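You operate a simulated robot arm through the tools that you are given. There is no shell and no other tool.

The job below is to be done with a simulated robot arm. You get a single attempt, and the scene is never put back.

JOB
Set the fence to the job card's width, clamp it, and lay the card's board between fence and stop.

Only the result counts: the job must be done as asked and must still hold three seconds after the hand-in. Knocking over, shifting, dropping, spilling or breaking anything else fails it.

ROBOT AND FRAMES
A 6-joint arm with a two-finger gripper, fixed in place. Base frame: the origin is at the foot of the arm, x ahead of it, y to its left, z up. Lengths are in cm, angles in rad, forces in N, time in s.
Its first joint turns from -2.897 to 2.897 rad. Payload 3.43 kg.
The TCP is the grasp point between the finger pads, 2 cm short of the fingertips. In the tool frame z runs along the fingers and y along their closing line. Largest opening 19 cm; the body of the gripper starts 24.8 cm behind the TCP.
Orientation is that of the tool frame in the base frame, as a unit quaternion [x, y, z, w]. With the fingers straight down and closing along the base's y, the tool's x points along the base's -x, its y along +y and its z along -z.

CONTROLS
- The arm moves only by the tool move_arm. Its argument "rows" is a list of rows, each a list of 7 numbers: the shift along the base's x, y, z in cm, then the turn, a rotation vector about the base's x, y, z in rad, then the closure in counts, from 0 (fully open) to 255 (shut). In form: [[x, y, z, wx, wy, wz, hand], ...]. A call has 1 to 20 rows; each row shifts and turns the commanded pose from where the row before left it. A row lasts 0.2 s, in which the tool goes at most 5 cm and 0.15 rad; a call with a longer step from one row to the next is refused whole, and so is a gripper value outside its range. Where a pose cannot be reached the arm comes as near as it can. A force on the tool above 50 N (or 10 N above the force at the start of the call, whichever is more), or a blocked arm, ends the call early, and 0.2 s more pass. Each finger travels about 15.3 cm/s and halts on what it meets, pressing with about 29 N; the grip force reading is that of the motor and also rises with nothing between the fingers. The clock runs only during rows and for 0.2 s after the last one: add rows that do not move to give the fingers time. It gives the time, the measured TCP pose, the force on the tool (base axes), the opening and the grip force at its end, in the units of the frame above (readings bear some noise), with the torque about the TCP (base axes, N m) and any sound that the robot's microphone picked up.
- Cameras (640 x 400 px; columns grow to the right, rows downward): "scene" is fixed at [4.36, 65.19, 135.2]; the picture's right is [-0.77, -0.64, 0.00], its down [-0.39, 0.47, -0.79] and it looks along [0.51, -0.61, -0.61] (base axes); focal length 322 px, centre (320, 200). "wrist" rides on the gripper at [7, -0.8, -28.8] in the tool frame; the picture's right is [0.12, 0.99, 0.00], its down [-0.96, 0.11, -0.25] and it looks along [-0.25, 0.03, 0.97] (tool axes); focal length 261 px, centre (320, 200). There is no depth. A picture from a camera that has moved, and an enlarged one, comes with that camera's place and axes in the base frame and with its lens. The place of the scene camera against the robot may be out by one fixed shift of up to 1.8 cm in any direction.
- capture(camera): a new picture of that camera. No time passes.
- lift_body(by): slides the trunk up (or, below 0, down) by that many cm; the arm rides with it, the base frame stays. It gives what a move gives, with no picture.
- zoom(camera, box): a new picture of the part [left, top, right, bottom] of that camera's present view, enlarged. No time passes.
- hand_in(): hands the job in; it is judged then, once.

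Nothing tells you positions but the pictures and the camera data. Unless the task says otherwise, let go and move clear before handing in.

The tools are called after ">>>" by a JSON object that holds its "api" and its "payload". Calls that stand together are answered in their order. move_arm: Moves the arm, as the interface text tells. Its arguments: {"type":"object","properties":{"rows":{"type":"array","items":{"type":"array","items":{"type":"number"}}}},"required":["rows"]} The other tools are called the same way: lift_body (by) slides the trunk up or down; capture (camera) takes a picture; zoom (camera, box) takes an enlarged picture of a part of a camera's view; hand_in () hands the job in.

At the start:

```text
time_s: 0.0
tool_pos: [47.47, -47.53, 103.89]
ee_rot: [-0.001, 1.0, 0.0, 0.0]
force: [0.4, 0.8, -0.7]
torque: [0.01, -0.02, 0.03]
opening: 18.99
finger_force: 0.0
trunk travel left (down, up): [-25.0, 19.0]
```

scene: 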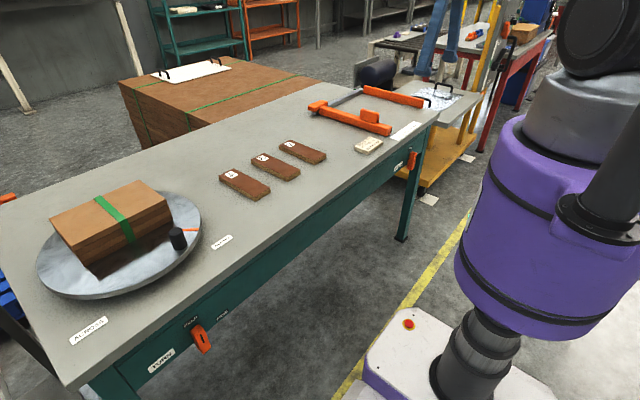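
wrist: 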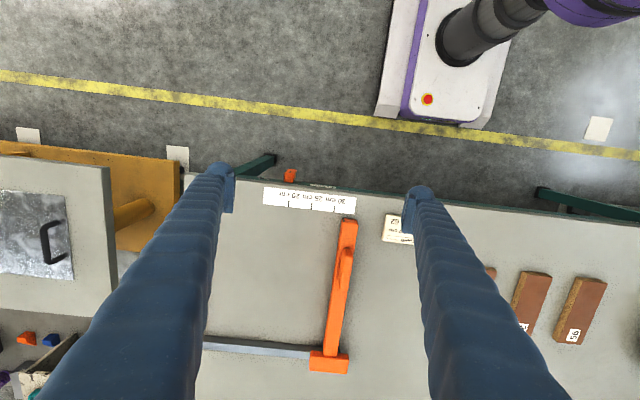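

I see a bench with an orange fence on a rail, three labelled boards, a job card, a turntable with a stack, and some levers. I'll zoom in on the details first.

>>> {"api": "zoom", "payload": {"camera": "scene", "box": [290, 70, 450, 170]}}

>>> {"api": "zoom", "payload": {"camera": "scene", "box": [200, 120, 340, 210]}}

>>> {"api": "zoom", "payload": {"camera": "scene", "box": [340, 115, 440, 178]}}

>>> {"api": "zoom", "payload": {"camera": "scene", "box": [50, 220, 250, 380]}}

>>> {"api": "zoom", "payload": {"camera": "wrist", "box": [200, 160, 440, 310]}}

>>> {"api": "zoom", "payload": {"camera": "wrist", "box": [180, 250, 420, 400]}}

```text
4.00 times, centred on (370, 120) of scene
camera zoom: at [4.36, 65.19, 135.2], right [-0.77, -0.64, 0.0], down [-0.39, 0.47, -0.79], along [0.51, -0.61, -0.61], focal length 1287 px, centre (120, 520)
```

zoom: 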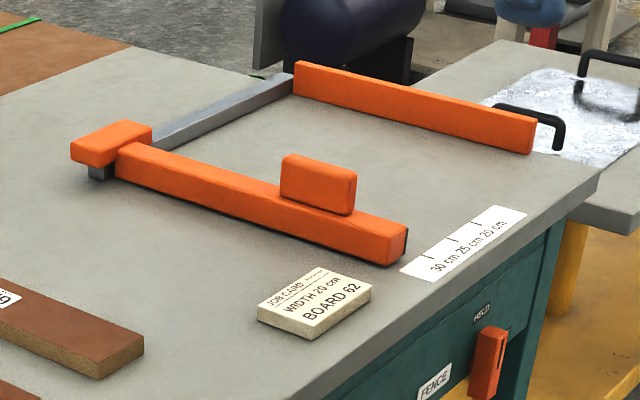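

```text
4.44 times, centred on (270, 165) of scene
camera zoom: at [4.36, 65.19, 135.2], right [-0.77, -0.64, 0.0], down [-0.39, 0.47, -0.79], along [0.51, -0.61, -0.61], focal length 1430 px, centre (542, 356)
```

zoom: 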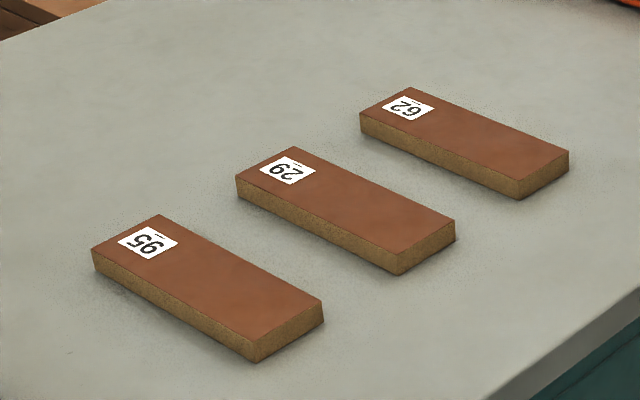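

```text
6.35 times, centred on (390, 146) of scene
camera zoom: at [4.36, 65.19, 135.2], right [-0.77, -0.64, 0.0], down [-0.39, 0.47, -0.79], along [0.51, -0.61, -0.61], focal length 2043 px, centre (-124, 540)
```

zoom: 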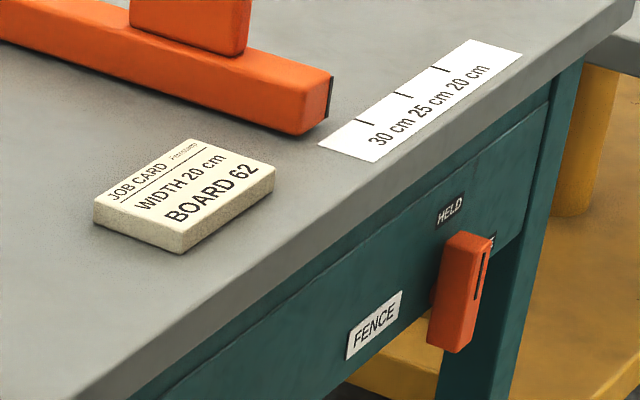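

```text
2.50 times, centred on (150, 300) of scene
camera zoom: at [4.36, 65.19, 135.2], right [-0.77, -0.64, 0.0], down [-0.39, 0.47, -0.79], along [0.51, -0.61, -0.61], focal length 804 px, centre (745, -50)
```

zoom: 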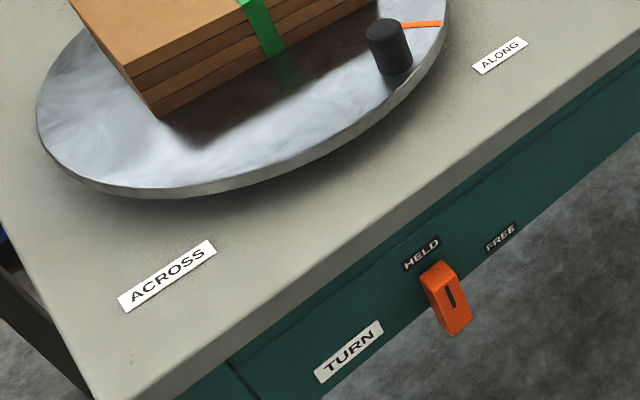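

```text
2.67 times, centred on (320, 235) of wrist
camera zoom: at [40.47, -48.29, 132.82], right [-0.12, 0.99, 0.0], down [0.96, 0.12, 0.25], along [0.25, 0.03, -0.97], focal length 695 px, centre (320, 107)
```

zoom: 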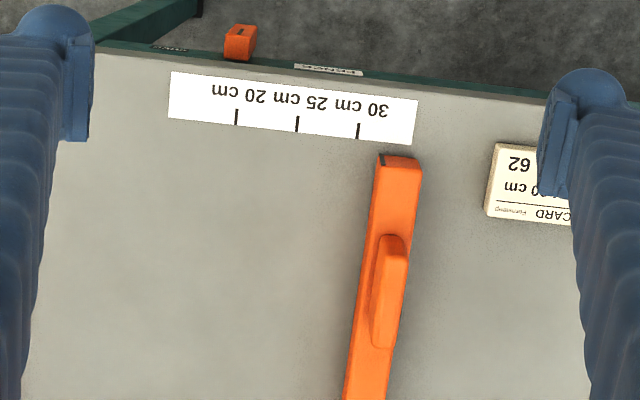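

```text
2.67 times, centred on (300, 325) of wrist
camera zoom: at [40.47, -48.29, 132.82], right [-0.12, 0.99, 0.0], down [0.96, 0.12, 0.25], along [0.25, 0.03, -0.97], focal length 695 px, centre (373, -133)
```

zoom: 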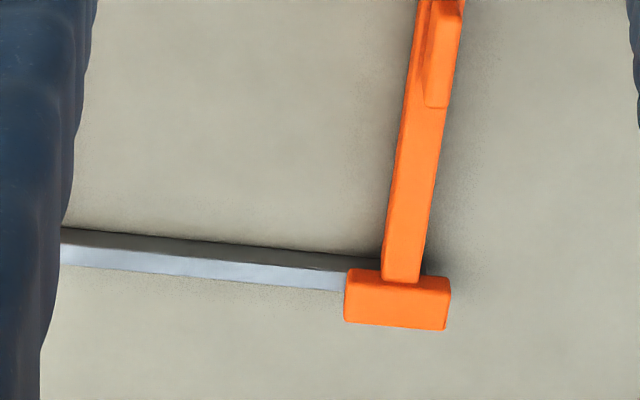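

The card asks for a width of 20 cm and board 62. The fence has a HELD/FREE lever on the bench front, so I'll tilt the wrist camera to see that lever face-on.

>>> {"api": "move_arm", "payload": {"rows": [[-3, -1, -1, 0, -0.13, 0, 0], [-3, -1, -1, 0, -0.13, 0, 0], [-3, -1, -2, 0, -0.13, 0, 0], [-3, -1, -2, 0, -0.13, 0, 0], [-2, -1, -2, 0, -0.13, 0, 0], [-2, -1, -2, 0, -0.13, 0, 0], [0, 0, 0, 0, 0, 0, 0]]}}

>>> {"api": "capture", "payload": {"camera": "wrist"}}

>>> {"api": "capture", "payload": {"camera": "scene"}}

```text
time_s: 1.6
tool_pos: [31.47, -53.4, 93.93]
ee_rot: [0.0, 0.925, 0.0, 0.381]
force: [-0.1, -0.6, 0.3]
torque: [0.07, -0.09, 0.11]
opening: 19.0
finger_force: 0.0
trunk travel left (down, up): [-25.0, 19.0]
```

```text
taken
camera wrist: at [6.22, -54.36, 109.61], right [-0.09, 0.99, -0.08], down [0.51, 0.12, 0.85], along [0.86, 0.03, -0.51], focal length 261 px, centre (320, 200)
```

wrist: 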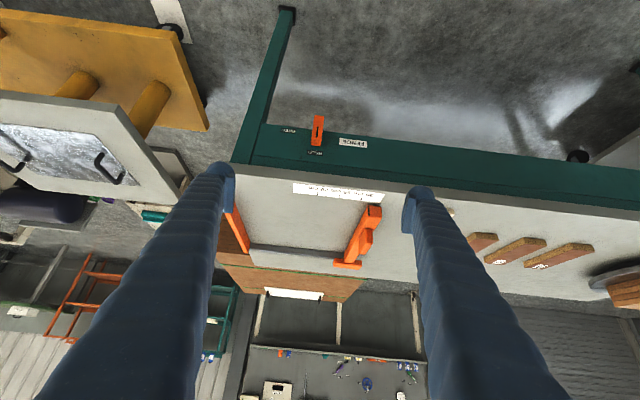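

```text
taken
```

scene: 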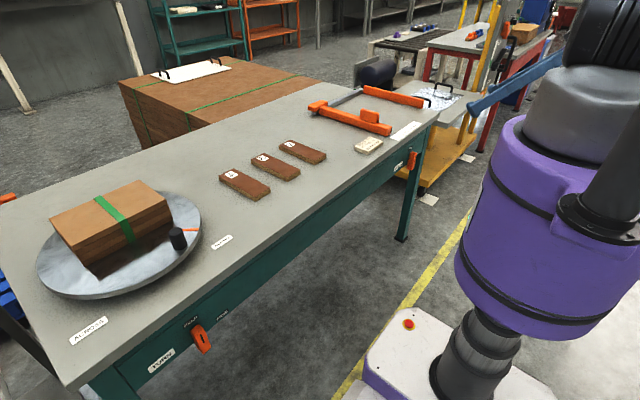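

>>> {"api": "zoom", "payload": {"camera": "wrist", "box": [260, 100, 400, 188]}}

>>> {"api": "zoom", "payload": {"camera": "wrist", "box": [210, 160, 430, 298]}}

>>> {"api": "zoom", "payload": {"camera": "scene", "box": [390, 140, 438, 170]}}

>>> {"api": "zoom", "payload": {"camera": "wrist", "box": [430, 200, 640, 330]}}

```text
4.55 times, centred on (330, 144) of wrist
camera zoom: at [6.22, -54.36, 109.61], right [-0.09, 0.99, -0.08], down [0.51, 0.12, 0.85], along [0.86, 0.03, -0.51], focal length 1185 px, centre (274, 454)
```

zoom: 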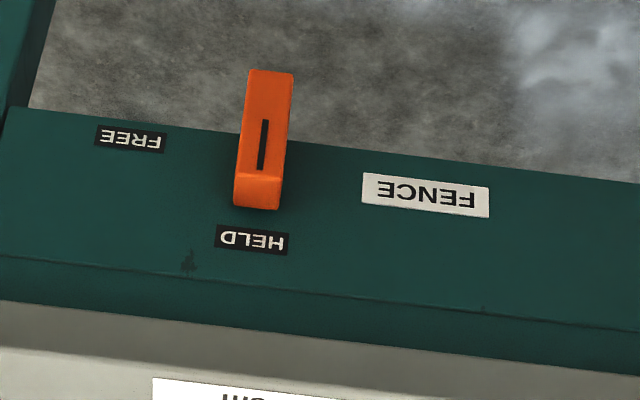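

```text
2.90 times, centred on (320, 229) of wrist
camera zoom: at [6.22, -54.36, 109.61], right [-0.09, 0.99, -0.08], down [0.51, 0.12, 0.85], along [0.86, 0.03, -0.51], focal length 756 px, centre (320, 116)
```

zoom: 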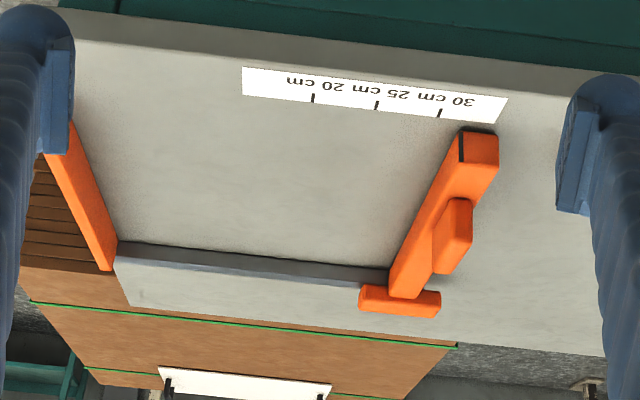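

```text
13.33 times, centred on (414, 155) of scene
camera zoom: at [4.36, 65.19, 135.2], right [-0.77, -0.64, 0.0], down [-0.39, 0.47, -0.79], along [0.51, -0.61, -0.61], focal length 4290 px, centre (-933, 800)
```

zoom: 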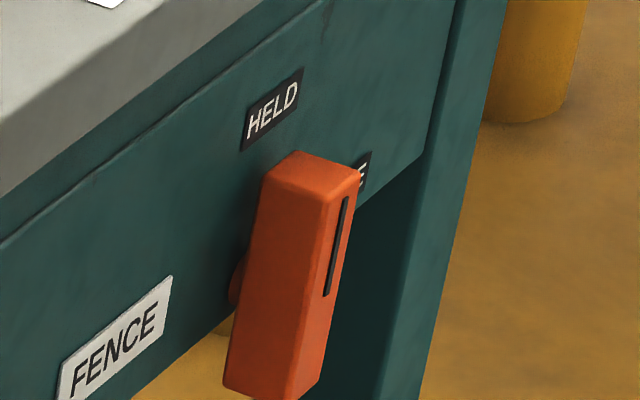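

```text
3.05 times, centred on (535, 265) of wrist
camera zoom: at [6.22, -54.36, 109.61], right [-0.09, 0.99, -0.08], down [0.51, 0.12, 0.85], along [0.86, 0.03, -0.51], focal length 794 px, centre (-335, 2)
```

zoom: 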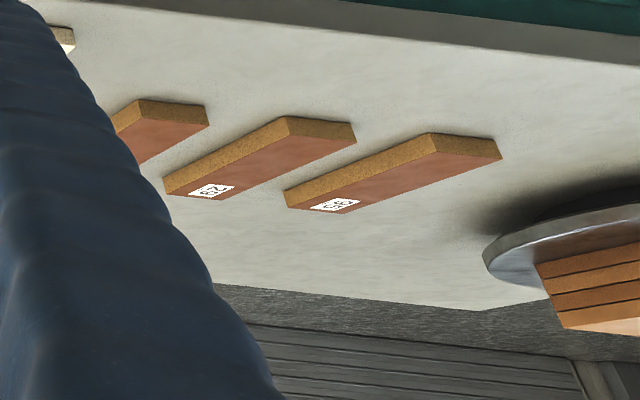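

The fence lever points to HELD, and FREE is about 80° clockwise of it. The bench top is at z≈78.4, the 20 cm tick is at y≈-53.2 and the lever tip is near (52,-54.7,66). I'll drop the camera lower for a straighter look at the panel.

>>> {"api": "move_arm", "payload": {"rows": [[0, 0, -3, 0, -0.1, 0, 0], [0, 0, -3, 0, -0.1, 0, 0], [0, 0, -3, 0, -0.1, 0, 0], [0, 0, -3, 0, -0.1, 0, 0], [0, 0, -3, 0, 0, 0, 0], [0, 0, -3, 0, 0, 0, 0], [0, 0, 0, 0, 0, 0, 0]]}}

>>> {"api": "capture", "payload": {"camera": "wrist"}}

>>> {"api": "zoom", "payload": {"camera": "scene", "box": [390, 140, 438, 180]}}

```text
time_s: 3.2
tool_pos: [30.01, -64.15, 80.33]
ee_rot: [0.0, 0.831, 0.006, 0.556]
force: [0.2, 0.2, -0.2]
torque: [0.0, -0.06, -0.01]
opening: 18.99
finger_force: 0.0
out of reach, approached as far as the arm can: row 1, 2, 3, 4, 5, 6
trunk travel left (down, up): [-25.0, 19.0]
```

```text
taken
camera wrist: at [0.8, -65.21, 84.9], right [-0.05, 0.99, -0.1], down [0.14, 0.11, 0.98], along [0.99, 0.04, -0.14], focal length 261 px, centre (320, 200)
```

wrist: 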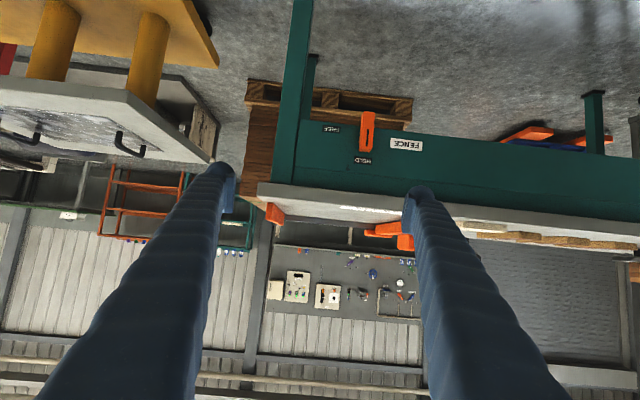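

```text
10.00 times, centred on (414, 160) of scene
camera zoom: at [4.36, 65.19, 135.2], right [-0.77, -0.64, 0.0], down [-0.39, 0.47, -0.79], along [0.51, -0.61, -0.61], focal length 3218 px, centre (-620, 600)
```

zoom: 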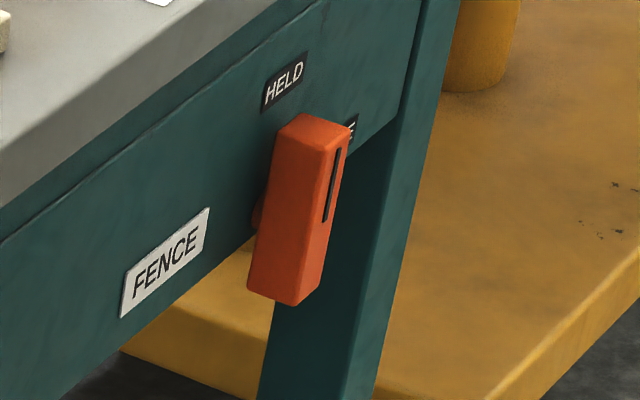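

This gives a nearly horizontal view of the panel, so I'll zoom in on it.

>>> {"api": "zoom", "payload": {"camera": "wrist", "box": [300, 95, 440, 183]}}

>>> {"api": "zoom", "payload": {"camera": "wrist", "box": [250, 170, 430, 270]}}

```text
4.55 times, centred on (370, 139) of wrist
camera zoom: at [0.8, -65.21, 84.9], right [-0.05, 0.99, -0.1], down [0.14, 0.11, 0.98], along [0.99, 0.04, -0.14], focal length 1185 px, centre (93, 477)
```

zoom: 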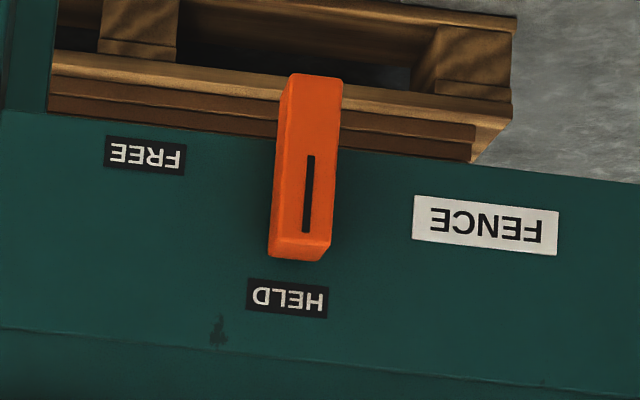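

```text
3.56 times, centred on (340, 220) of wrist
camera zoom: at [0.8, -65.21, 84.9], right [-0.05, 0.99, -0.1], down [0.14, 0.11, 0.98], along [0.99, 0.04, -0.14], focal length 927 px, centre (249, 129)
```

zoom: 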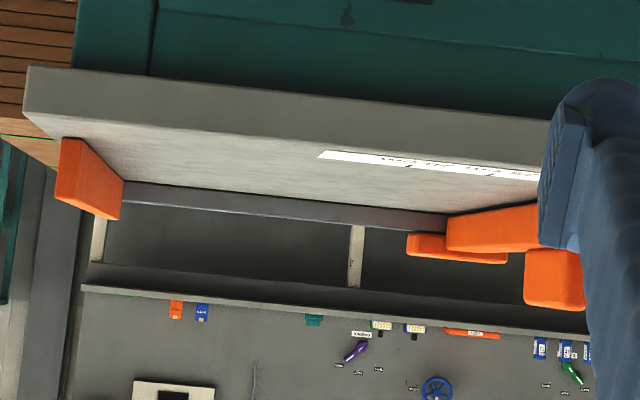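

The panel is at x≈54.8, the lever pivot is near (y -54.85, z 60.4), and the lever runs from z 58 to 65.9 with its front at x≈52.1. I'll go back to the 45° tilt and close the fingers before pushing the lever from its +y side.

>>> {"api": "move_arm", "payload": {"rows": [[2, 1, 0, 0, 0.1, 0, 100], [2, 1, 0, 0, 0.1, 0, 200], [2, 1, 0, 0, 0.1, 0, 255], [2, 1, 0, 0, 0.1, 0, 255], [0, 0, 0, 0, 0, 0, 255], [0, 0, 0, 0, 0, 0, 255]]}}

```text
time_s: 4.6
tool_pos: [38.2, -60.58, 80.41]
ee_rot: [0.0, 0.925, 0.0, 0.38]
force: [-0.5, -0.5, 0.4]
torque: [0.04, 0.0, 0.03]
opening: 0.0
finger_force: 28.7
out of reach, approached as far as the arm can: row 1
trunk travel left (down, up): [-25.0, 19.0]
```

>>> {"api": "move_arm", "payload": {"rows": [[1, 3, -2.1, 0, 0, 0, 255], [1, 3, -2.1, 0, 0, 0, 255], [1, 3, -2.1, 0, 0, 0, 255], [0.8, 3, -2.1, 0, 0, 0, 255], [0, 0, 0, 0, 0, 0, 255]]}}

>>> {"api": "zoom", "payload": {"camera": "wrist", "box": [180, 80, 460, 255]}}

```text
time_s: 5.8
tool_pos: [43.23, -57.72, 75.51]
ee_rot: [0.0, 0.927, 0.019, 0.375]
force: [-0.7, -0.2, -0.2]
torque: [0.02, -0.03, 0.01]
opening: 0.0
finger_force: 28.8
out of reach, approached as far as the arm can: row 1, 2, 3, 4
trunk travel left (down, up): [-25.0, 19.0]
```

```text
2.29 times, centred on (320, 168) of wrist
camera zoom: at [18.23, -59.4, 91.41], right [-0.1, 0.99, -0.05], down [0.52, 0.09, 0.85], along [0.85, 0.06, -0.52], focal length 596 px, centre (320, 274)
```

zoom: 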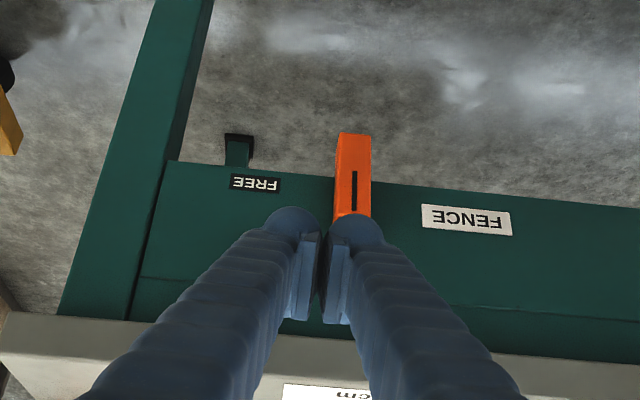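

The arm can't reach that close in at a 45° tilt, so I'll use a steeper tool, about 30° from vertical, and see how far that gets.

>>> {"api": "move_arm", "payload": {"rows": [[1, 3, 0.5, 0, 0.12, 0, 255], [1, 3, 0, 0, 0.12, 0, 255], [1, 3, 0, 0, 0, 0, 255], [0, 1, 0, 0, 0, 0, 255], [0, 0, 0, 0, 0, 0, 255]]}}

```text
time_s: 7.0
tool_pos: [47.51, -50.76, 77.89]
ee_rot: [0.0, 0.964, 0.005, 0.264]
force: [-0.4, 0.2, -0.8]
torque: [-0.03, 0.02, -0.01]
opening: 0.0
finger_force: 29.4
out of reach, approached as far as the arm can: row 1, 3, 4
trunk travel left (down, up): [-25.0, 19.0]
```

Lowering the trunk should carry the tool down to lever height and may also ease the reach limit.

>>> {"api": "lift_body", "payload": {"by": -13}}

>>> {"api": "capture", "payload": {"camera": "wrist"}}

>>> {"api": "zoom", "payload": {"camera": "scene", "box": [370, 100, 466, 160]}}

```text
time_s: 8.6
tool_pos: [47.64, -50.73, 64.97]
ee_rot: [0.0, 0.965, 0.005, 0.264]
force: [0.5, -0.3, 0.6]
torque: [-0.02, -0.02, 0.01]
opening: 0.02
finger_force: 28.6
trunk travel left (down, up): [-12.0, 32.0]
```

```text
taken
camera wrist: at [26.86, -51.84, 86.18], right [-0.11, 0.99, -0.05], down [0.7, 0.11, 0.7], along [0.71, 0.04, -0.71], focal length 261 px, centre (320, 200)
```

wrist: 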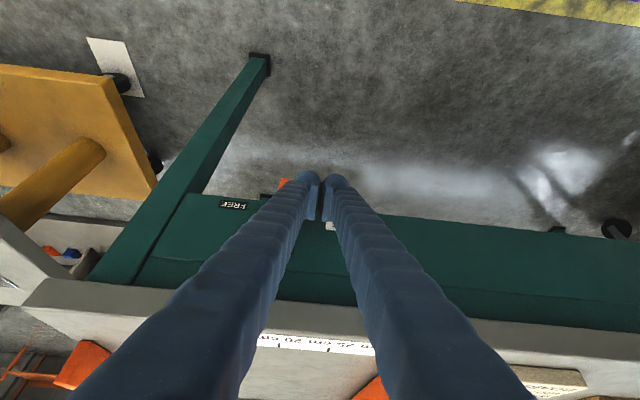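

```text
6.67 times, centred on (418, 130) of scene
camera zoom: at [4.36, 65.19, 135.2], right [-0.77, -0.64, 0.0], down [-0.39, 0.47, -0.79], along [0.51, -0.61, -0.61], focal length 2145 px, centre (-333, 667)
```

zoom: 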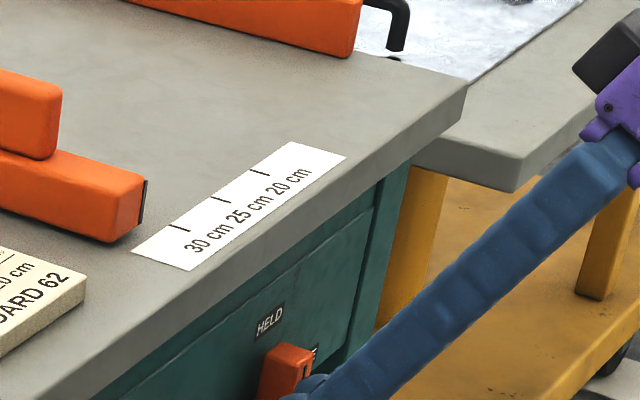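

The fingertips are now at lever height, in front of the panel and on the lever's +y side. I'll move in under the bench edge beside the lever.

>>> {"api": "move_arm", "payload": {"rows": [[0, 1, 0, 0, 0, 0, 255], [1.3, 0, 0, 0, 0, 0, 255], [1.3, 0, 0, 0, 0, 0, 255], [1.1, 0, 0, 0, 0, 0, 255], [0, 0, 0, 0, 0, 0, 255]]}}

>>> {"api": "capture", "payload": {"camera": "wrist"}}

>>> {"api": "zoom", "payload": {"camera": "scene", "box": [370, 130, 450, 180]}}

```text
time_s: 9.8
tool_pos: [51.4, -49.84, 64.77]
ee_rot: [0.0, 0.965, 0.006, 0.264]
force: [0.0, -0.5, 0.1]
torque: [-0.05, 0.03, -0.02]
opening: 0.0
finger_force: 28.8
trunk travel left (down, up): [-12.0, 32.0]
```

```text
taken
camera wrist: at [30.66, -50.91, 86.12], right [-0.11, 0.99, -0.05], down [0.7, 0.11, 0.7], along [0.7, 0.04, -0.71], focal length 261 px, centre (320, 200)
```

wrist: 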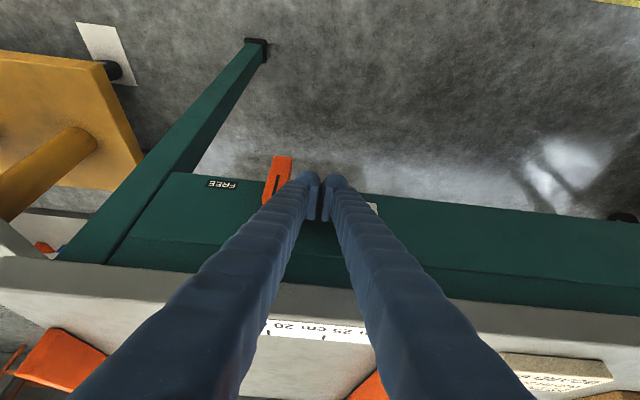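

```text
8.00 times, centred on (410, 155) of scene
camera zoom: at [4.36, 65.19, 135.2], right [-0.77, -0.64, 0.0], down [-0.39, 0.47, -0.79], along [0.51, -0.61, -0.61], focal length 2574 px, centre (-400, 560)
```

zoom: 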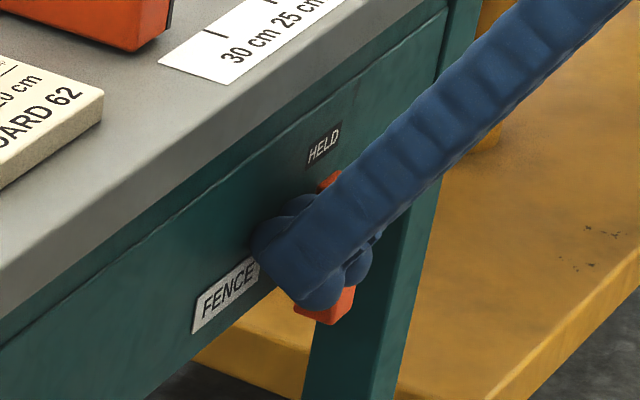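

>>> {"api": "move_arm", "payload": {"rows": [[0, -1.2, -0.1, 0, 0, 0, 255], [0, -1.1, -0.1, 0, 0, 0, 255], [0, -0.9, 0.6, 0, 0, 0, 255], [0, -0.8, 0.3, 0, 0, 0, 255], [0, -0.8, 0.3, 0, 0, 0, 255], [0, 0, 0, 0, 0, 0, 255]]}}

>>> {"api": "capture", "payload": {"camera": "wrist"}}

>>> {"api": "zoom", "payload": {"camera": "scene", "box": [370, 130, 450, 180]}}

```text
time_s: 11.2
tool_pos: [51.32, -54.51, 65.9]
ee_rot: [0.0, 0.964, 0.005, 0.265]
force: [0.2, -0.2, 0.4]
torque: [0.0, -0.01, -0.03]
opening: 0.0
finger_force: 29.3
trunk travel left (down, up): [-12.0, 32.0]
```

```text
taken
camera wrist: at [30.63, -55.59, 87.14], right [-0.11, 0.99, -0.05], down [0.7, 0.11, 0.7], along [0.71, 0.04, -0.71], focal length 261 px, centre (320, 200)
```

wrist: 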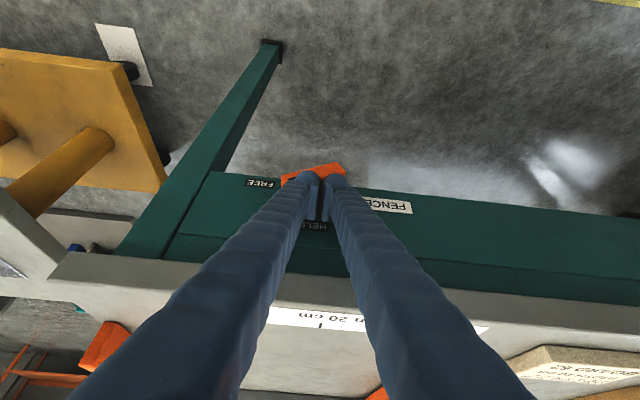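

```text
8.00 times, centred on (410, 155) of scene
camera zoom: at [4.36, 65.19, 135.2], right [-0.77, -0.64, 0.0], down [-0.39, 0.47, -0.79], along [0.51, -0.61, -0.61], focal length 2574 px, centre (-400, 560)
```

zoom: 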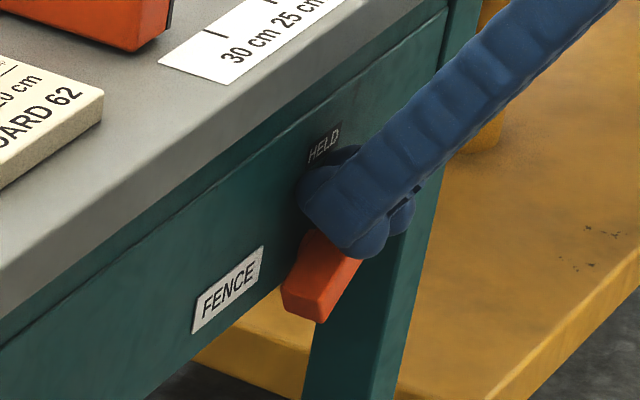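

The lever is rotating with very little force, so I'll continue the arc towards FREE.

>>> {"api": "move_arm", "payload": {"rows": [[0, -1.0, -0.1, 0, 0, 0, 255], [0, -1.0, -0.3, 0, 0, 0, 255], [0, -0.9, -0.5, 0, 0, 0, 255], [0, -0.8, -0.7, 0, 0, 0, 255], [0, -0.3, -0.6, 0, 0, 0, 255], [0, 0, 0, 0, 0, 0, 255]]}}

>>> {"api": "capture", "payload": {"camera": "wrist"}}

>>> {"api": "zoom", "payload": {"camera": "scene", "box": [370, 130, 450, 180]}}

```text
time_s: 12.2
tool_pos: [51.2, -57.82, 65.0]
ee_rot: [-0.001, 0.964, 0.006, 0.266]
force: [-16.9, 6.1, 24.4]
torque: [0.05, 0.4, 0.13]
opening: 0.59
finger_force: 34.5
trunk travel left (down, up): [-12.0, 32.0]
stopped in row 4: the force on the tool passed its limit at 61 N (the readings are from after the stop); the commanded pose is now the measured one
```

```text
taken
camera wrist: at [30.45, -58.98, 86.16], right [-0.11, 0.99, -0.05], down [0.7, 0.11, 0.71], along [0.71, 0.04, -0.71], focal length 261 px, centre (320, 200)
```

wrist: 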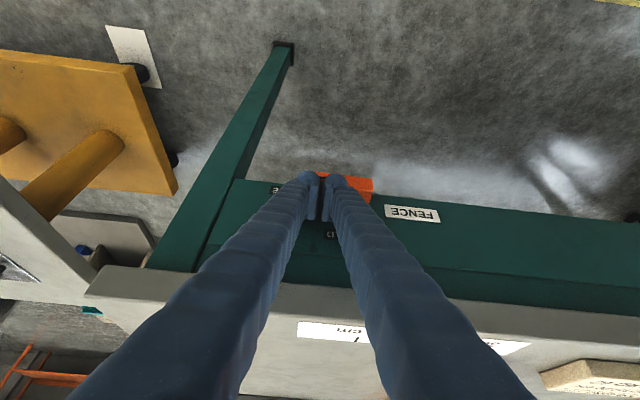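

```text
8.00 times, centred on (410, 155) of scene
camera zoom: at [4.36, 65.19, 135.2], right [-0.77, -0.64, 0.0], down [-0.39, 0.47, -0.79], along [0.51, -0.61, -0.61], focal length 2574 px, centre (-400, 560)
```

zoom: 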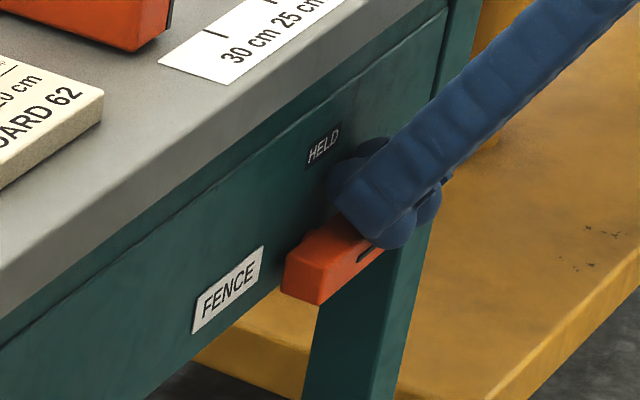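

The lever hit its end stop at FREE. I'll back away and check.

>>> {"api": "move_arm", "payload": {"rows": [[0, 0, 0.8, 0, 0, 0, 255], [-1.5, 0, 0.5, 0, 0, 0, 255], [-3, 0, 0, 0, 0, 0, 255], [-2, 0, 0, 0, 0, 0, 255], [0, 0, 0, 0, 0, 0, 255]]}}

>>> {"api": "zoom", "payload": {"camera": "scene", "box": [370, 130, 450, 180]}}

>>> {"api": "capture", "payload": {"camera": "wrist"}}

```text
time_s: 13.4
tool_pos: [44.68, -58.0, 66.1]
ee_rot: [0.0, 0.964, 0.006, 0.266]
force: [0.0, 0.7, -0.5]
torque: [0.05, -0.04, 0.01]
opening: 0.0
finger_force: 34.1
trunk travel left (down, up): [-12.0, 32.0]
```

```text
8.00 times, centred on (410, 155) of scene
camera zoom: at [4.36, 65.19, 135.2], right [-0.77, -0.64, 0.0], down [-0.39, 0.47, -0.79], along [0.51, -0.61, -0.61], focal length 2574 px, centre (-400, 560)
```

zoom: 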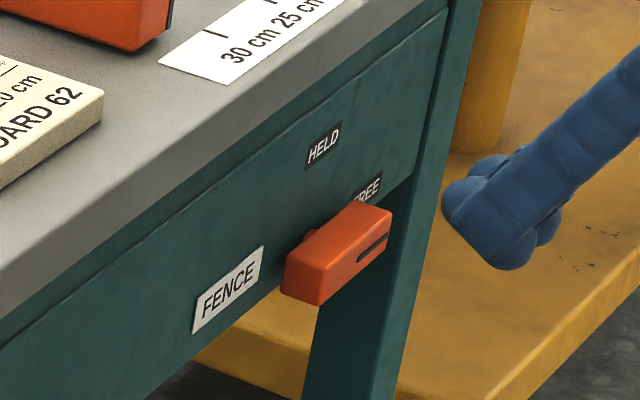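

```text
taken
camera wrist: at [23.98, -59.21, 87.26], right [-0.11, 0.99, -0.05], down [0.7, 0.11, 0.71], along [0.71, 0.04, -0.71], focal length 261 px, centre (320, 200)
```

wrist: 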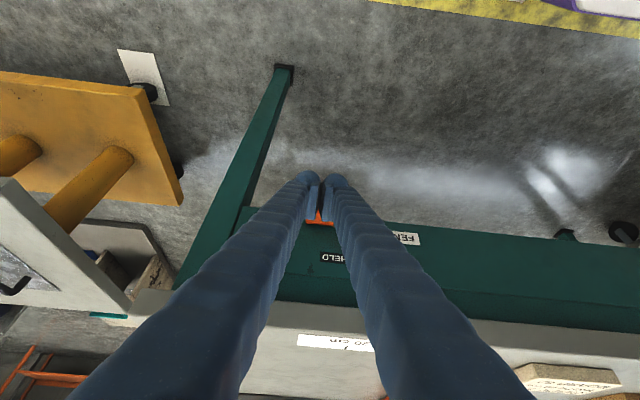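

FREE is confirmed. Next I'll raise the trunk again, right the tool to vertical and go above the fence handle.

>>> {"api": "lift_body", "payload": {"by": 13}}

>>> {"api": "move_arm", "payload": {"rows": [[0, 0, 4.5, 0, 0.13, 0, 255], [0, 0, 4.5, 0, 0.13, 0, 255], [0, 0, 4.5, 0, 0.13, 0, 200], [0, 0, 4.5, 0, 0.145, 0, 150], [1, 2, 3, 0, 0, 0, 130], [2, 3, 1, 0, 0, 0, 130], [2, 3, 0, 0, 0, 0, 130], [2, 3, 0, 0, 0, 0, 130], [2, 3, 0, 0, 0, 0, 130], [0, 0, 0, 0, 0, 0, 130]]}}

>>> {"api": "capture", "payload": {"camera": "wrist"}}

```text
time_s: 14.9
tool_pos: [44.71, -57.95, 79.06]
ee_rot: [0.0, 0.964, 0.006, 0.266]
force: [0.2, -0.8, -0.1]
torque: [0.04, -0.02, -0.01]
opening: 0.02
finger_force: 34.4
trunk travel left (down, up): [-25.0, 19.0]
```

```text
time_s: 17.1
tool_pos: [53.92, -44.17, 101.19]
ee_rot: [0.001, 1.0, 0.006, 0.001]
force: [0.2, 0.1, 0.8]
torque: [-0.11, 0.03, 0.01]
opening: 9.29
finger_force: 0.1
trunk travel left (down, up): [-25.0, 19.0]
```

```text
taken
camera wrist: at [46.79, -45.28, 130.03], right [-0.12, 0.99, 0.01], down [0.96, 0.11, 0.25], along [0.25, 0.04, -0.97], focal length 261 px, centre (320, 200)
```

wrist: 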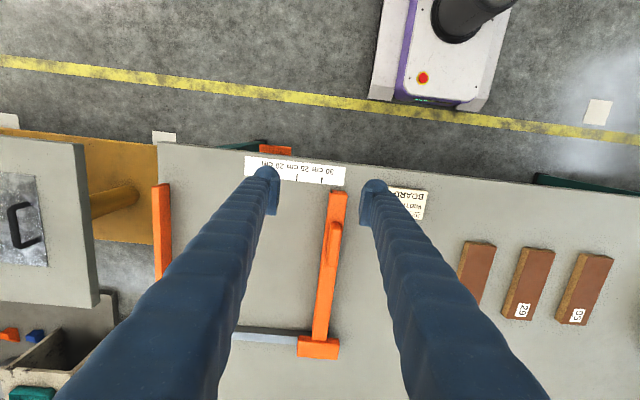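

>>> {"api": "zoom", "payload": {"camera": "wrist", "box": [230, 150, 390, 250]}}

>>> {"api": "zoom", "payload": {"camera": "wrist", "box": [130, 150, 290, 250]}}

>>> {"api": "zoom", "payload": {"camera": "wrist", "box": [220, 260, 380, 360]}}

```text
4.00 times, centred on (310, 200) of wrist
camera zoom: at [46.79, -45.28, 130.03], right [-0.12, 0.99, 0.01], down [0.96, 0.11, 0.25], along [0.25, 0.04, -0.97], focal length 1043 px, centre (360, 200)
```

zoom: 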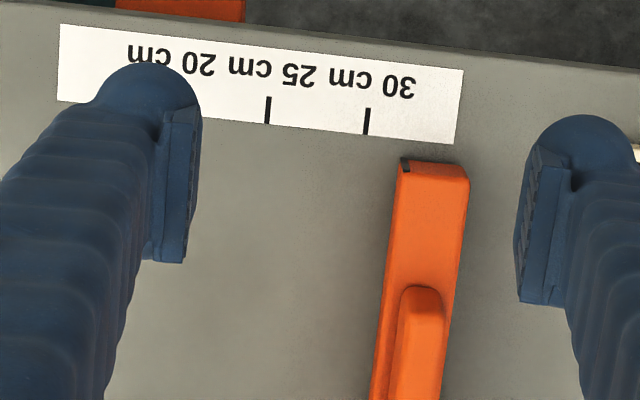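

```text
4.00 times, centred on (210, 200) of wrist
camera zoom: at [46.79, -45.28, 130.03], right [-0.12, 0.99, 0.01], down [0.96, 0.11, 0.25], along [0.25, 0.04, -0.97], focal length 1043 px, centre (760, 200)
```

zoom: 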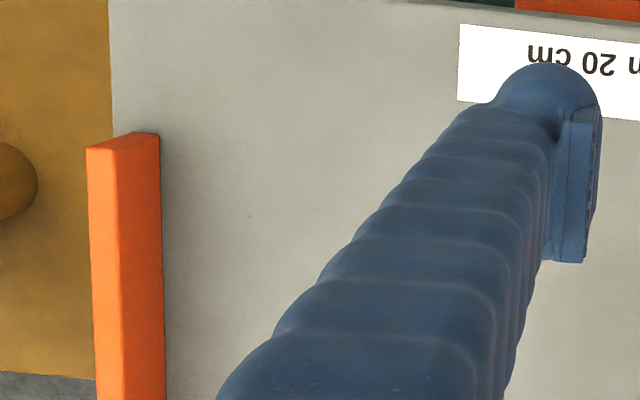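

```text
4.00 times, centred on (300, 310) of wrist
camera zoom: at [46.79, -45.28, 130.03], right [-0.12, 0.99, 0.01], down [0.96, 0.11, 0.25], along [0.25, 0.04, -0.97], focal length 1043 px, centre (400, -240)
```

zoom: 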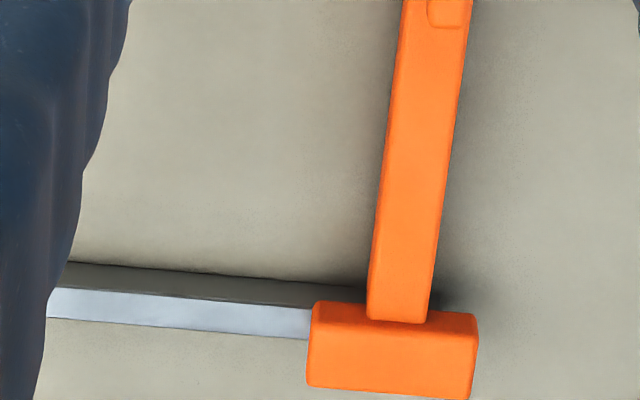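

The handle is around x 62–70, y -40, with its top near z 87. I'll centre over it and check before going down.

>>> {"api": "move_arm", "payload": {"rows": [[4, 1.4, -2, -0.012, 0, 0, 150], [4, 1.4, -2, 0, 0, 0, 150], [4, 1.3, -2, 0, 0, 0, 150], [0, 0, 0, 0, 0, 0, 150]]}}

>>> {"api": "capture", "payload": {"camera": "wrist"}}

>>> {"api": "zoom", "payload": {"camera": "scene", "box": [300, 60, 460, 160]}}

```text
time_s: 18.1
tool_pos: [65.82, -39.95, 94.96]
ee_rot: [0.001, 1.0, 0.0, 0.001]
force: [-0.3, 0.3, 0.5]
torque: [-0.03, 0.06, 0.02]
opening: 7.8
finger_force: 0.0
trunk travel left (down, up): [-25.0, 19.0]
```

```text
taken
camera wrist: at [58.75, -40.87, 123.93], right [-0.12, 0.99, 0.0], down [0.96, 0.11, 0.25], along [0.25, 0.03, -0.97], focal length 261 px, centre (320, 200)
```

wrist: 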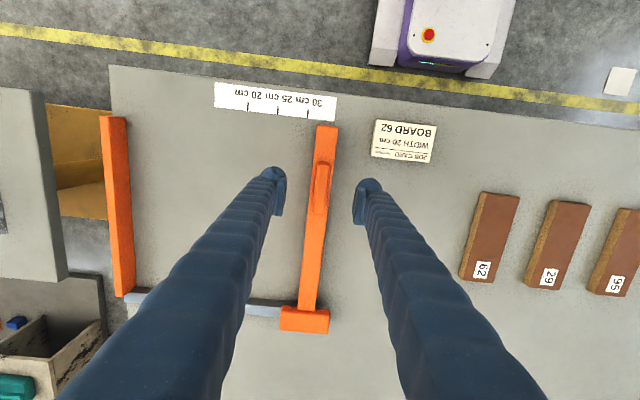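

```text
4.00 times, centred on (380, 110) of scene
camera zoom: at [4.36, 65.19, 135.2], right [-0.77, -0.64, 0.0], down [-0.39, 0.47, -0.79], along [0.51, -0.61, -0.61], focal length 1287 px, centre (80, 560)
```

zoom: 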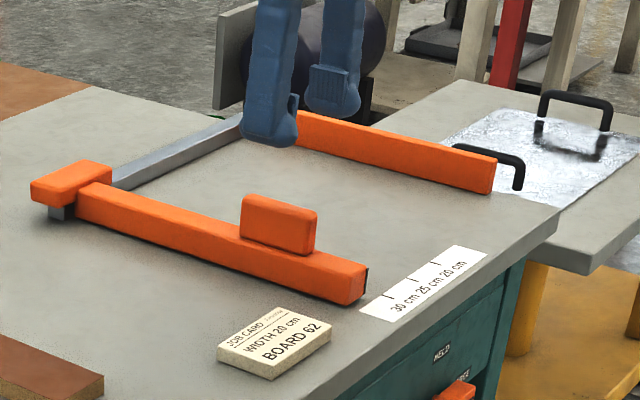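

>>> {"api": "move_arm", "payload": {"rows": [[0.3, 0.1, -3, 0, 0, 0, 150], [0, 0, -3, 0, 0, 0, 150], [0, 0, -2, 0, 0, 0, 150], [0, 0, -1.3, 0, 0, 0, 150], [0, 0, 0, 0, 0, 0, 150]]}}

>>> {"api": "capture", "payload": {"camera": "wrist"}}

>>> {"api": "zoom", "payload": {"camera": "scene", "box": [320, 80, 416, 140]}}

```text
time_s: 19.3
tool_pos: [66.02, -39.76, 85.8]
ee_rot: [0.001, 1.0, 0.0, 0.001]
force: [0.4, 0.0, 0.5]
torque: [0.02, 0.01, -0.01]
opening: 7.84
finger_force: 0.1
trunk travel left (down, up): [-25.0, 19.0]
```

```text
taken
camera wrist: at [59.01, -40.58, 114.7], right [-0.12, 0.99, 0.0], down [0.96, 0.11, 0.25], along [0.25, 0.03, -0.97], focal length 261 px, centre (320, 200)
```

wrist: 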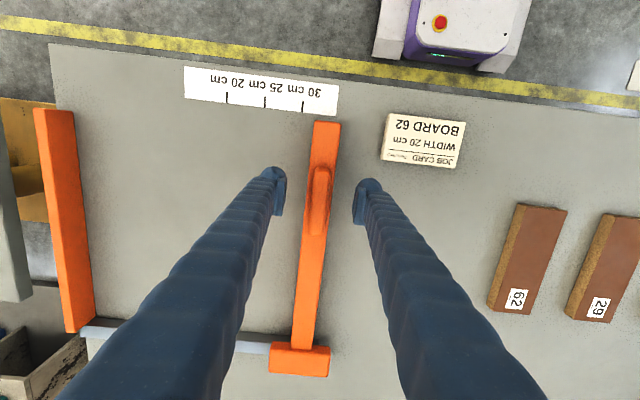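

```text
6.67 times, centred on (368, 110) of scene
camera zoom: at [4.36, 65.19, 135.2], right [-0.77, -0.64, 0.0], down [-0.39, 0.47, -0.79], along [0.51, -0.61, -0.61], focal length 2145 px, centre (0, 800)
```

zoom: 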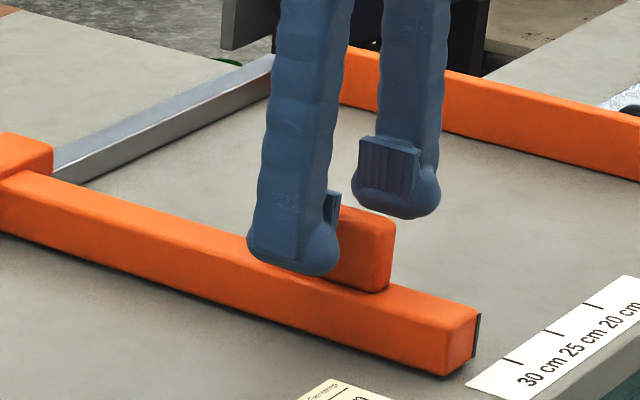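

The fingers straddle the handle just above the fence, so I'll close on it.

>>> {"api": "move_arm", "payload": {"rows": [[0, 0, 0, 0, 0, 0, 200], [0, 0, 0, 0, 0, 0, 255], [0, 0, 0, 0, 0, 0, 255], [0, 0, 0, 0, 0, 0, 255]]}}

>>> {"api": "zoom", "payload": {"camera": "wrist", "box": [180, 50, 360, 163]}}

```text
time_s: 20.3
tool_pos: [66.06, -39.71, 85.89]
ee_rot: [0.001, 1.0, 0.001, 0.001]
force: [-1.2, -1.5, -0.9]
torque: [0.0, -0.04, 0.17]
opening: 1.88
finger_force: 45.2
trunk travel left (down, up): [-25.0, 19.0]
```

```text
3.54 times, centred on (270, 106) of wrist
camera zoom: at [59.01, -40.58, 114.71], right [-0.12, 0.99, 0.0], down [0.96, 0.11, 0.25], along [0.25, 0.03, -0.97], focal length 923 px, centre (497, 531)
```

zoom: 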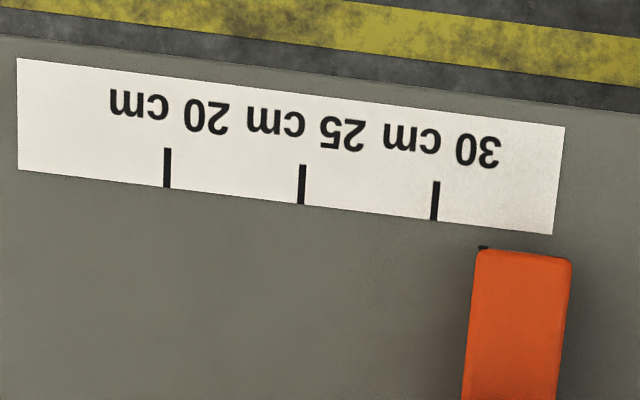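

I've gripped the handle, which is 1.9 cm wide. The fence mark reads about y -41.15 against the 20 cm tick at -53.05, so I'll slide it 11.4 cm towards the stop and then fine-tune.

>>> {"api": "move_arm", "payload": {"rows": [[0, -1, 0, 0, 0, 0, 255], [0, -1.5, 0, 0, 0, 0, 255], [0, -1.5, 0, 0, 0, 0, 255], [0, -1.5, 0, 0, 0, 0, 255], [0, -1.5, 0, 0, 0, 0, 255], [0, -1.5, 0, 0, 0, 0, 255], [0, -1.5, 0, 0, 0, 0, 255], [0, -1.4, 0, 0, 0, 0, 255], [0, 0, 0, 0, 0, 0, 255]]}}

>>> {"api": "zoom", "payload": {"camera": "wrist", "box": [260, 50, 440, 163]}}

>>> {"api": "capture", "payload": {"camera": "wrist"}}

>>> {"api": "zoom", "payload": {"camera": "scene", "box": [370, 85, 450, 135]}}

```text
time_s: 22.3
tool_pos: [66.11, -51.3, 85.8]
ee_rot: [0.002, 1.0, -0.001, 0.001]
force: [-2.2, -1.9, 10.4]
torque: [-0.06, 0.1, 0.19]
opening: 1.9
finger_force: 45.0
trunk travel left (down, up): [-25.0, 19.0]
```

```text
3.54 times, centred on (350, 106) of wrist
camera zoom: at [58.97, -52.14, 114.7], right [-0.12, 0.99, 0.0], down [0.96, 0.11, 0.25], along [0.25, 0.03, -0.97], focal length 923 px, centre (214, 531)
```

zoom: 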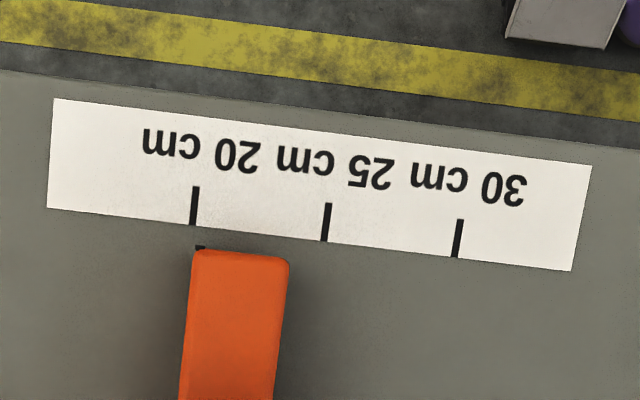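

```text
taken
camera wrist: at [58.97, -52.14, 114.7], right [-0.12, 0.99, 0.0], down [0.96, 0.11, 0.25], along [0.25, 0.03, -0.97], focal length 261 px, centre (320, 200)
```

wrist: 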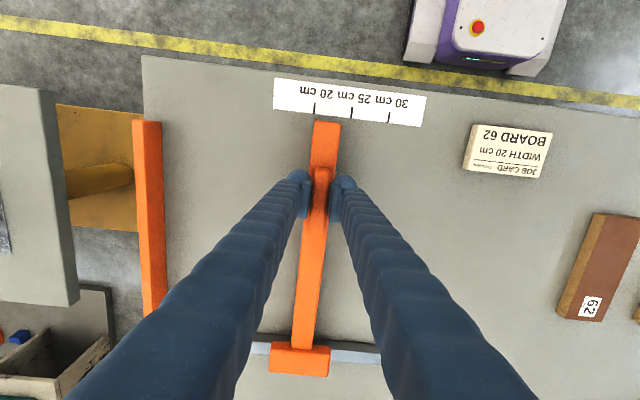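

```text
8.00 times, centred on (410, 110) of scene
camera zoom: at [4.36, 65.19, 135.2], right [-0.77, -0.64, 0.0], down [-0.39, 0.47, -0.79], along [0.51, -0.61, -0.61], focal length 2574 px, centre (-400, 920)
```

zoom: 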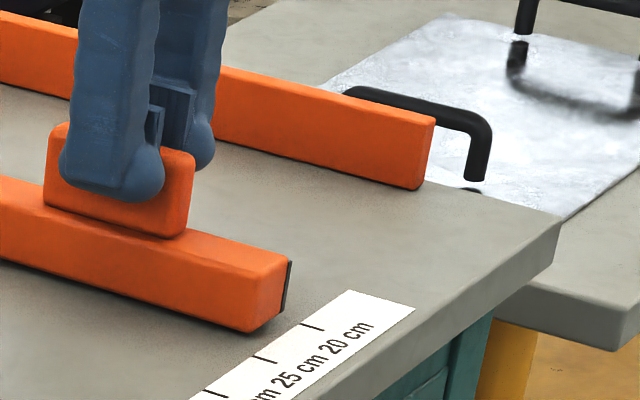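

>>> {"api": "zoom", "payload": {"camera": "wrist", "box": [120, 90, 340, 228]}}

>>> {"api": "zoom", "payload": {"camera": "wrist", "box": [280, 70, 360, 120]}}

```text
2.90 times, centred on (230, 159) of wrist
camera zoom: at [58.97, -52.14, 114.7], right [-0.12, 0.99, 0.0], down [0.96, 0.11, 0.25], along [0.25, 0.03, -0.97], focal length 756 px, centre (581, 319)
```

zoom: 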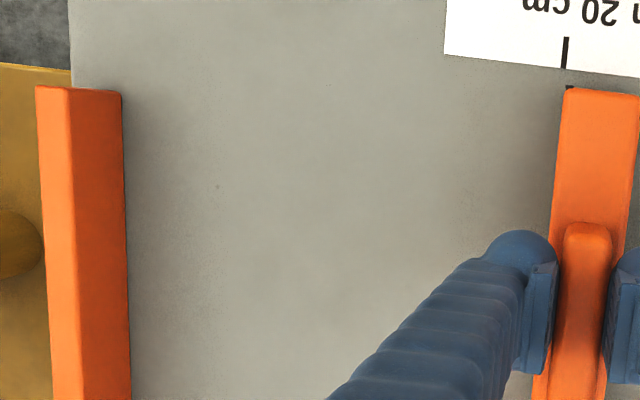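

```text
8.00 times, centred on (320, 95) of wrist
camera zoom: at [58.97, -52.14, 114.7], right [-0.12, 0.99, 0.0], down [0.96, 0.11, 0.25], along [0.25, 0.03, -0.97], focal length 2085 px, centre (320, 1040)
```

zoom: 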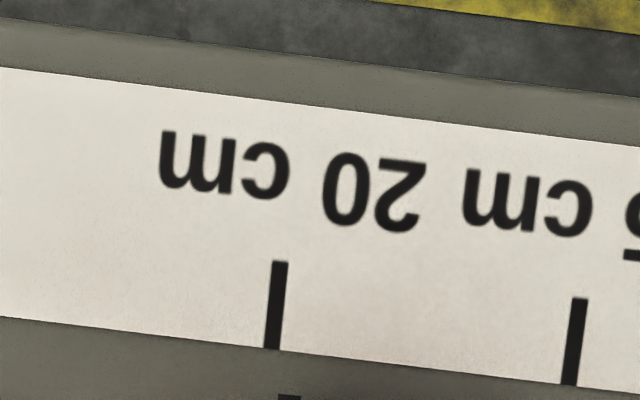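

The fence inner face reads about 0.15 cm short of the target and the mark centre about 0.45 cm short, so I'll move it another 0.3 cm.

>>> {"api": "move_arm", "payload": {"rows": [[0, -0.15, 0, 0, 0, 0, 255], [0, -0.15, 0, 0, 0, 0, 255], [0, 0, 0, 0, 0, 0, 255], [0, 0, 0, 0, 0, 0, 255]]}}

>>> {"api": "zoom", "payload": {"camera": "wrist", "box": [280, 70, 376, 130]}}

>>> {"api": "zoom", "payload": {"camera": "wrist", "box": [120, 90, 340, 228]}}

```text
time_s: 23.3
tool_pos: [66.1, -51.51, 85.92]
ee_rot: [0.002, 1.0, -0.001, 0.002]
force: [3.2, 1.4, 24.8]
torque: [0.04, 0.29, 0.2]
opening: 1.87
finger_force: 44.8
trunk travel left (down, up): [-25.0, 19.0]
```

```text
6.67 times, centred on (328, 100) of wrist
camera zoom: at [58.94, -52.36, 114.69], right [-0.12, 0.99, 0.0], down [0.96, 0.11, 0.25], along [0.25, 0.03, -0.97], focal length 1738 px, centre (267, 867)
```

zoom: 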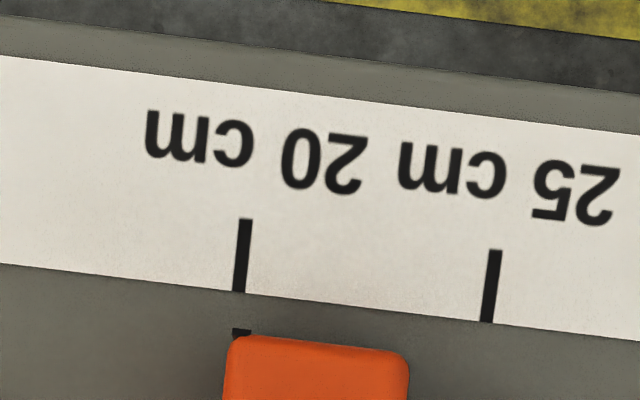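

```text
2.90 times, centred on (230, 159) of wrist
camera zoom: at [58.94, -52.36, 114.69], right [-0.12, 0.99, 0.0], down [0.96, 0.11, 0.25], along [0.25, 0.03, -0.97], focal length 756 px, centre (581, 319)
```

zoom: 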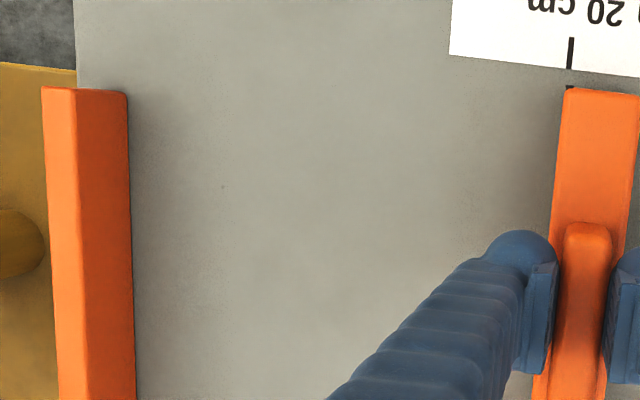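

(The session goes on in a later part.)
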